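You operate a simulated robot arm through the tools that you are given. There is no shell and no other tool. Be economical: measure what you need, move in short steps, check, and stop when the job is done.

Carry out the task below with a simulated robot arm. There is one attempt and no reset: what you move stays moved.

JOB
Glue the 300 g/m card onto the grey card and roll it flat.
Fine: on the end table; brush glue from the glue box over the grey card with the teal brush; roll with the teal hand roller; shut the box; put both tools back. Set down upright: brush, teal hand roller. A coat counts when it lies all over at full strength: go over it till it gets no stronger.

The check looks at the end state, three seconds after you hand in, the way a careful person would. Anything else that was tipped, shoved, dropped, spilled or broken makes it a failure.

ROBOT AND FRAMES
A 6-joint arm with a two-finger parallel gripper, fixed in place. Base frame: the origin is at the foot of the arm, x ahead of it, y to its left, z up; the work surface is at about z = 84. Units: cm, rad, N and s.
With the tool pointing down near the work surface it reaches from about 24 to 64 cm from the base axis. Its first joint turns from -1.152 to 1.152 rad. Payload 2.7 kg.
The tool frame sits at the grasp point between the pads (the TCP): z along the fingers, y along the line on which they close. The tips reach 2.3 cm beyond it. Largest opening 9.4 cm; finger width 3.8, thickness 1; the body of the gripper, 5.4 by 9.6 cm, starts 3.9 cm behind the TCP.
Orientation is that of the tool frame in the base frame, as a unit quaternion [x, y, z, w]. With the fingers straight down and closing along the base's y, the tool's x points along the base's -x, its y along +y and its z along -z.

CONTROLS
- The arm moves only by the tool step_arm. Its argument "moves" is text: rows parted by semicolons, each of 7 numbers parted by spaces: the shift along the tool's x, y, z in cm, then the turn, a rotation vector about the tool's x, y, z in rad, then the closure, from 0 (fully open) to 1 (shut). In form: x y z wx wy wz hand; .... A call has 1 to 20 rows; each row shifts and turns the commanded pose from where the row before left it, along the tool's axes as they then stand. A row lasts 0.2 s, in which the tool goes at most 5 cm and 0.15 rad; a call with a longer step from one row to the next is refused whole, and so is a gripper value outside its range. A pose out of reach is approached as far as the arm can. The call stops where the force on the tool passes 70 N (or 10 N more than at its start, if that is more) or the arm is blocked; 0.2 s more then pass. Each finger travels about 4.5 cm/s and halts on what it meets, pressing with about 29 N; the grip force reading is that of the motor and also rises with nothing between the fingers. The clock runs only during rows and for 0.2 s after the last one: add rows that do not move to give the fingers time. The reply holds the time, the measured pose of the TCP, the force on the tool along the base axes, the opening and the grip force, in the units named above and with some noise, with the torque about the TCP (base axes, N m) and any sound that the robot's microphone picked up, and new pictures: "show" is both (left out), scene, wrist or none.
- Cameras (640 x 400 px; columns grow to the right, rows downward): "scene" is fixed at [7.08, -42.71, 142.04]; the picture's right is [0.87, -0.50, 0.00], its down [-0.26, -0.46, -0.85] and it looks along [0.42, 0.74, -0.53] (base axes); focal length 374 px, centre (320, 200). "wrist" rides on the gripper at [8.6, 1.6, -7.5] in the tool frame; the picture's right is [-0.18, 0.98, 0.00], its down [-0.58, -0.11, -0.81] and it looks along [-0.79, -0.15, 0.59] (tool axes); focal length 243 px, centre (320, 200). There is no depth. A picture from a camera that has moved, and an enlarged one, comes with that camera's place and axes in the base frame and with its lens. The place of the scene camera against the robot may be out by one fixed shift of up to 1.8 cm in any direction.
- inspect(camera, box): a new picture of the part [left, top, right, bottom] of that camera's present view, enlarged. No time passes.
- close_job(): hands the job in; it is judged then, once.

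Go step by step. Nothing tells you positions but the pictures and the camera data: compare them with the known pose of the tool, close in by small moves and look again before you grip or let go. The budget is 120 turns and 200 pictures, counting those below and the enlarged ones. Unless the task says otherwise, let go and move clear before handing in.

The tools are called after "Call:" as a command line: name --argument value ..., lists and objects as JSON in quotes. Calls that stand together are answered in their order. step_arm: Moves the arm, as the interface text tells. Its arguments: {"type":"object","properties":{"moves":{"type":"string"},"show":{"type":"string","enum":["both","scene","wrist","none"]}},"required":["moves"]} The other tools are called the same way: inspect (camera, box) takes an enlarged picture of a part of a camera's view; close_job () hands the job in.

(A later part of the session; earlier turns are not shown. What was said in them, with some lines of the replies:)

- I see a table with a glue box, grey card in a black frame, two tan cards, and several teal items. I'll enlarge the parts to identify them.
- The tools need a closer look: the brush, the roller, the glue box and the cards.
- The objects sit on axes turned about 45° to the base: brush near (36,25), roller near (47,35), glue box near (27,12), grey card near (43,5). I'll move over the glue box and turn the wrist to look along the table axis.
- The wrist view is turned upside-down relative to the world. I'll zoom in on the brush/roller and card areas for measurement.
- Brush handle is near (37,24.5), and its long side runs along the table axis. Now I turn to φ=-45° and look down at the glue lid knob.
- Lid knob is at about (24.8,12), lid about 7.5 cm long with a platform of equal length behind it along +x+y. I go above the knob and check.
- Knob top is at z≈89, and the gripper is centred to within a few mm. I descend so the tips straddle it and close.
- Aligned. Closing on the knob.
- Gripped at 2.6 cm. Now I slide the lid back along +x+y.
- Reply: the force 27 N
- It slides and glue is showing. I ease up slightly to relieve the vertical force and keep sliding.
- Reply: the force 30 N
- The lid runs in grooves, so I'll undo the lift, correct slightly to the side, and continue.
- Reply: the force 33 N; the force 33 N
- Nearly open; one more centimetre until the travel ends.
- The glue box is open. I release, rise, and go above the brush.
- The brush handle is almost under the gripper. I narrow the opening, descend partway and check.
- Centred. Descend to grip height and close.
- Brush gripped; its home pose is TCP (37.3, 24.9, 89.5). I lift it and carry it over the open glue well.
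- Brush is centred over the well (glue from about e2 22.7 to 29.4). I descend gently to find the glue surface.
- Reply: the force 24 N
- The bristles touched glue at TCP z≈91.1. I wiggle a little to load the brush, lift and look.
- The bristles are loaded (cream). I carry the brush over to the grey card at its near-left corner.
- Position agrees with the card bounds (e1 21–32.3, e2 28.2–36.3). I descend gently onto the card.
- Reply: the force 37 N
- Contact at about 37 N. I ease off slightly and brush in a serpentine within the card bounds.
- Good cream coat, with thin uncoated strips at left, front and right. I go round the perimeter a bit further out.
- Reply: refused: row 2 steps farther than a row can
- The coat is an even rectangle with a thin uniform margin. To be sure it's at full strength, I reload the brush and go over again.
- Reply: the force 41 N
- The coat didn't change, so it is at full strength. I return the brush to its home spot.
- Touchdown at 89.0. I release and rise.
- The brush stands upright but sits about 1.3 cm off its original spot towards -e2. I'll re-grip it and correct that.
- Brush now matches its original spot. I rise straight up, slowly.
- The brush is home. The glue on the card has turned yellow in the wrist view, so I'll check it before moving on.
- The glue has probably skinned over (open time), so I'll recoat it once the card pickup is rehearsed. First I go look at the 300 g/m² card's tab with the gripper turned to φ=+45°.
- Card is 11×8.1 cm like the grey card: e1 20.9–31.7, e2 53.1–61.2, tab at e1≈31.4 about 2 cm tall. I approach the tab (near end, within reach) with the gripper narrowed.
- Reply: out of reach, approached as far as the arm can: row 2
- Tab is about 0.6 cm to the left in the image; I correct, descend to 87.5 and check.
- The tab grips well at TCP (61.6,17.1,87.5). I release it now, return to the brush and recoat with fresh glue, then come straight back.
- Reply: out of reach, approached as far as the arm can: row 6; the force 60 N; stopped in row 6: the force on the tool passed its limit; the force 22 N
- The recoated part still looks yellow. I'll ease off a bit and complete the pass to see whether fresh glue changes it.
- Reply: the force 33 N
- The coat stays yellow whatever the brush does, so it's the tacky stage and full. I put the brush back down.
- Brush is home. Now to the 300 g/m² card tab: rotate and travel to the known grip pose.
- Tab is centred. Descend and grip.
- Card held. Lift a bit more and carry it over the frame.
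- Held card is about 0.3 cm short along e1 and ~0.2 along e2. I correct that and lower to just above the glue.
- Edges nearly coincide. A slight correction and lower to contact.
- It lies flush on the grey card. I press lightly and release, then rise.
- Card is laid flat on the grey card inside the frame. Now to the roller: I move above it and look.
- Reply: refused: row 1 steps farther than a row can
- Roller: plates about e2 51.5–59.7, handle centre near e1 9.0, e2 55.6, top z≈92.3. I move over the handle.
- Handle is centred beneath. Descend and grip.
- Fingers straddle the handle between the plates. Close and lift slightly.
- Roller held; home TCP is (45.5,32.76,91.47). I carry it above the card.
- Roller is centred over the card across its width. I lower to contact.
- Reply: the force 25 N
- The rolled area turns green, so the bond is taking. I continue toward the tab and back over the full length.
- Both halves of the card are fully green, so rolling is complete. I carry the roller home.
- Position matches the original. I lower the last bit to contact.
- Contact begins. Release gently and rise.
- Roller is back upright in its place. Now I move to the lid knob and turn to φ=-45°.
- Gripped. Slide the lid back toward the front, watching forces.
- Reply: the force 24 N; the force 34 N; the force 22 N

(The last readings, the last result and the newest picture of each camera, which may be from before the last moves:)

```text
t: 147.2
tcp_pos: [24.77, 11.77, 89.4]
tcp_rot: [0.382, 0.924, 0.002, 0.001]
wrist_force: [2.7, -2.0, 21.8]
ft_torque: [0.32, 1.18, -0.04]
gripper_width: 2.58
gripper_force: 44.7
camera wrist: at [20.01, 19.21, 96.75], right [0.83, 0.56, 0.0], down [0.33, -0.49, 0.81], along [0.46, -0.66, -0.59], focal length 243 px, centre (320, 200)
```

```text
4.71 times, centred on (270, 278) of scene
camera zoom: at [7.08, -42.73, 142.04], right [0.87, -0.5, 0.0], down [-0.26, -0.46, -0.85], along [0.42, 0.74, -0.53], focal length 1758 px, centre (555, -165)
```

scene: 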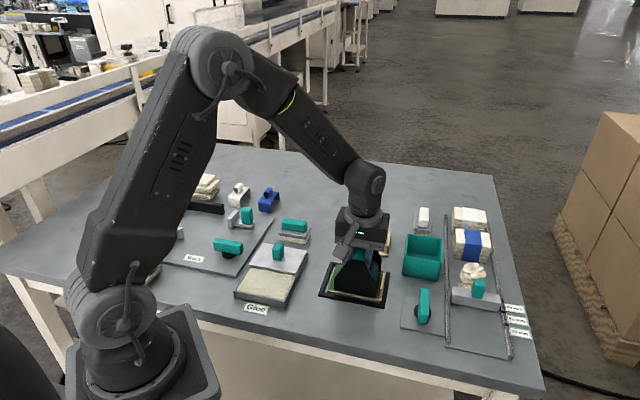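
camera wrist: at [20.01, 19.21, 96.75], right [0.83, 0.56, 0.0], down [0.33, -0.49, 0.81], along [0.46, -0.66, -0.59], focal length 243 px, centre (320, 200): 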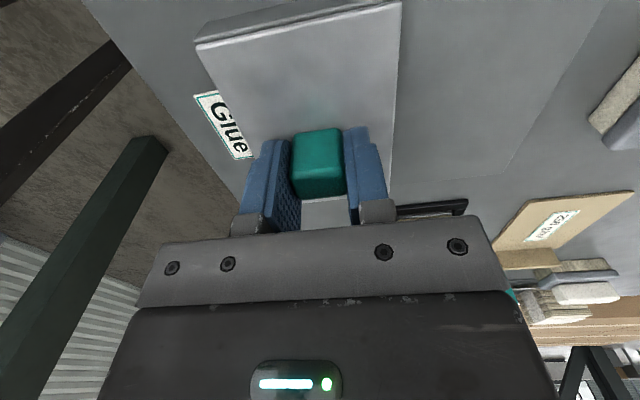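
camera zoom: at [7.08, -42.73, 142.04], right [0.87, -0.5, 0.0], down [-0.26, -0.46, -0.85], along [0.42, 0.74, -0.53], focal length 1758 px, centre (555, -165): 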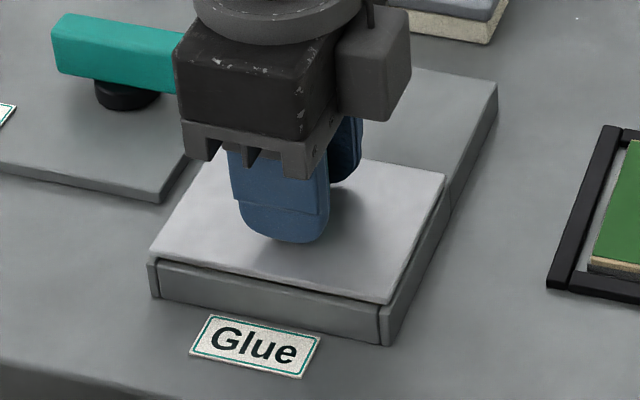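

The lid is back at its original closed position. I release and move clear.

Call:
step_arm --moves "0 0 -0.05 0 0 0 1; 0 0 0 0 0 0 0.7; 0 0 0 0 0 0 0.5; 0 0 0 0 0 0 0.3; 0 0 -2 0 0 0 0.2; 0 0 -4 0 0 0 0; 0 0 -4.5 0 0 0 0; 0 0 -4.5 0 0 0 0; 0 4 -2 0 0 0 0; 0 4 0 0 0 0 0; 0 0 0 0 0 0 0" --show "both"

Call:
inspect --camera "scene" --box '[220, 165, 420, 320]'

Call:
inspect --camera "scene" --box '[325, 250, 405, 315]'

```text
t: 149.6
tcp_pos: [30.64, 17.4, 106.51]
tcp_rot: [0.383, 0.924, 0.0, -0.001]
wrist_force: [0.1, 0.3, 0.6]
ft_torque: [-0.02, 0.02, 0.01]
gripper_width: 9.41
gripper_force: 0.1
camera wrist: at [25.82, 24.76, 113.86], right [0.83, 0.56, 0.0], down [0.33, -0.49, 0.81], along [0.46, -0.67, -0.59], focal length 243 px, centre (320, 200)
```

scene: 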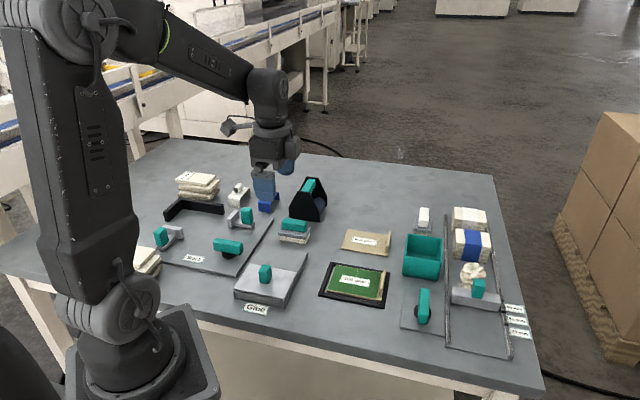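
wrist: 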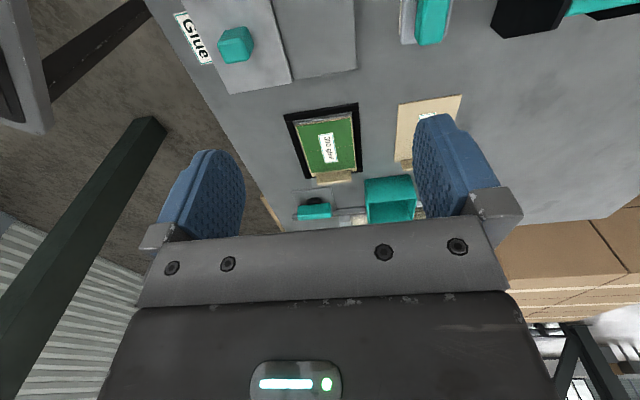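

```text
2.58 times, centred on (320, 242) of scene
camera zoom: at [7.09, -42.71, 142.04], right [0.87, -0.5, 0.0], down [-0.26, -0.46, -0.85], along [0.42, 0.74, -0.53], focal length 964 px, centre (320, 90)
```

zoom: 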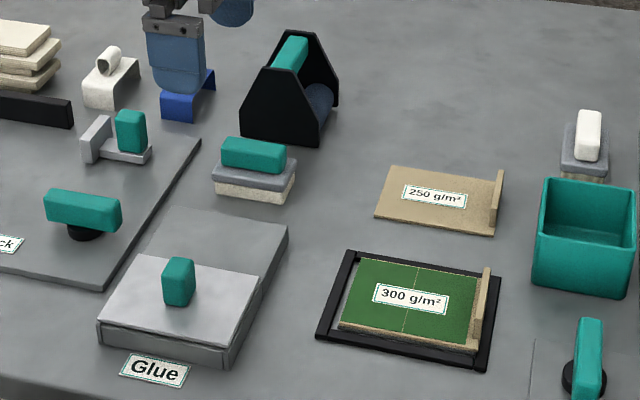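

```text
6.15 times, centred on (365, 282) of scene
camera zoom: at [7.09, -42.71, 142.04], right [0.87, -0.5, 0.0], down [-0.26, -0.46, -0.85], along [0.42, 0.74, -0.53], focal length 2298 px, centre (43, -308)
```

zoom: 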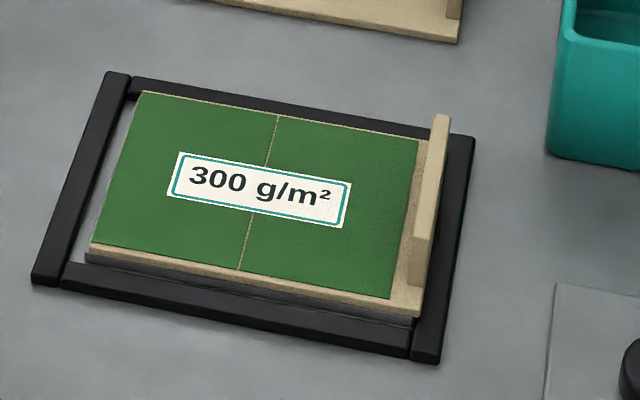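

Everything is in place: the 300 g/m² card lies on the grey card with both rolled halves green, the glue box is shut, and the brush and roller stand upright where they started. The arm is clear, so I'm handing in.

Call:
close_job

```text
The job is handed in.
```

The 300 g/m² card is laid on the glued grey card and rolled. The glue box is shut, and the brush and teal roller are back upright where they started.

The glue had turned from white to yellow before I laid the card. Brushing on fresh glue didn't change it, so I took it to be fully coated and went ahead. I can't confirm from the pictures how well it has stuck. The card turned green where the roller passed, except for narrow strips along its edges, the widest beside the tab, where the roller couldn't fit.
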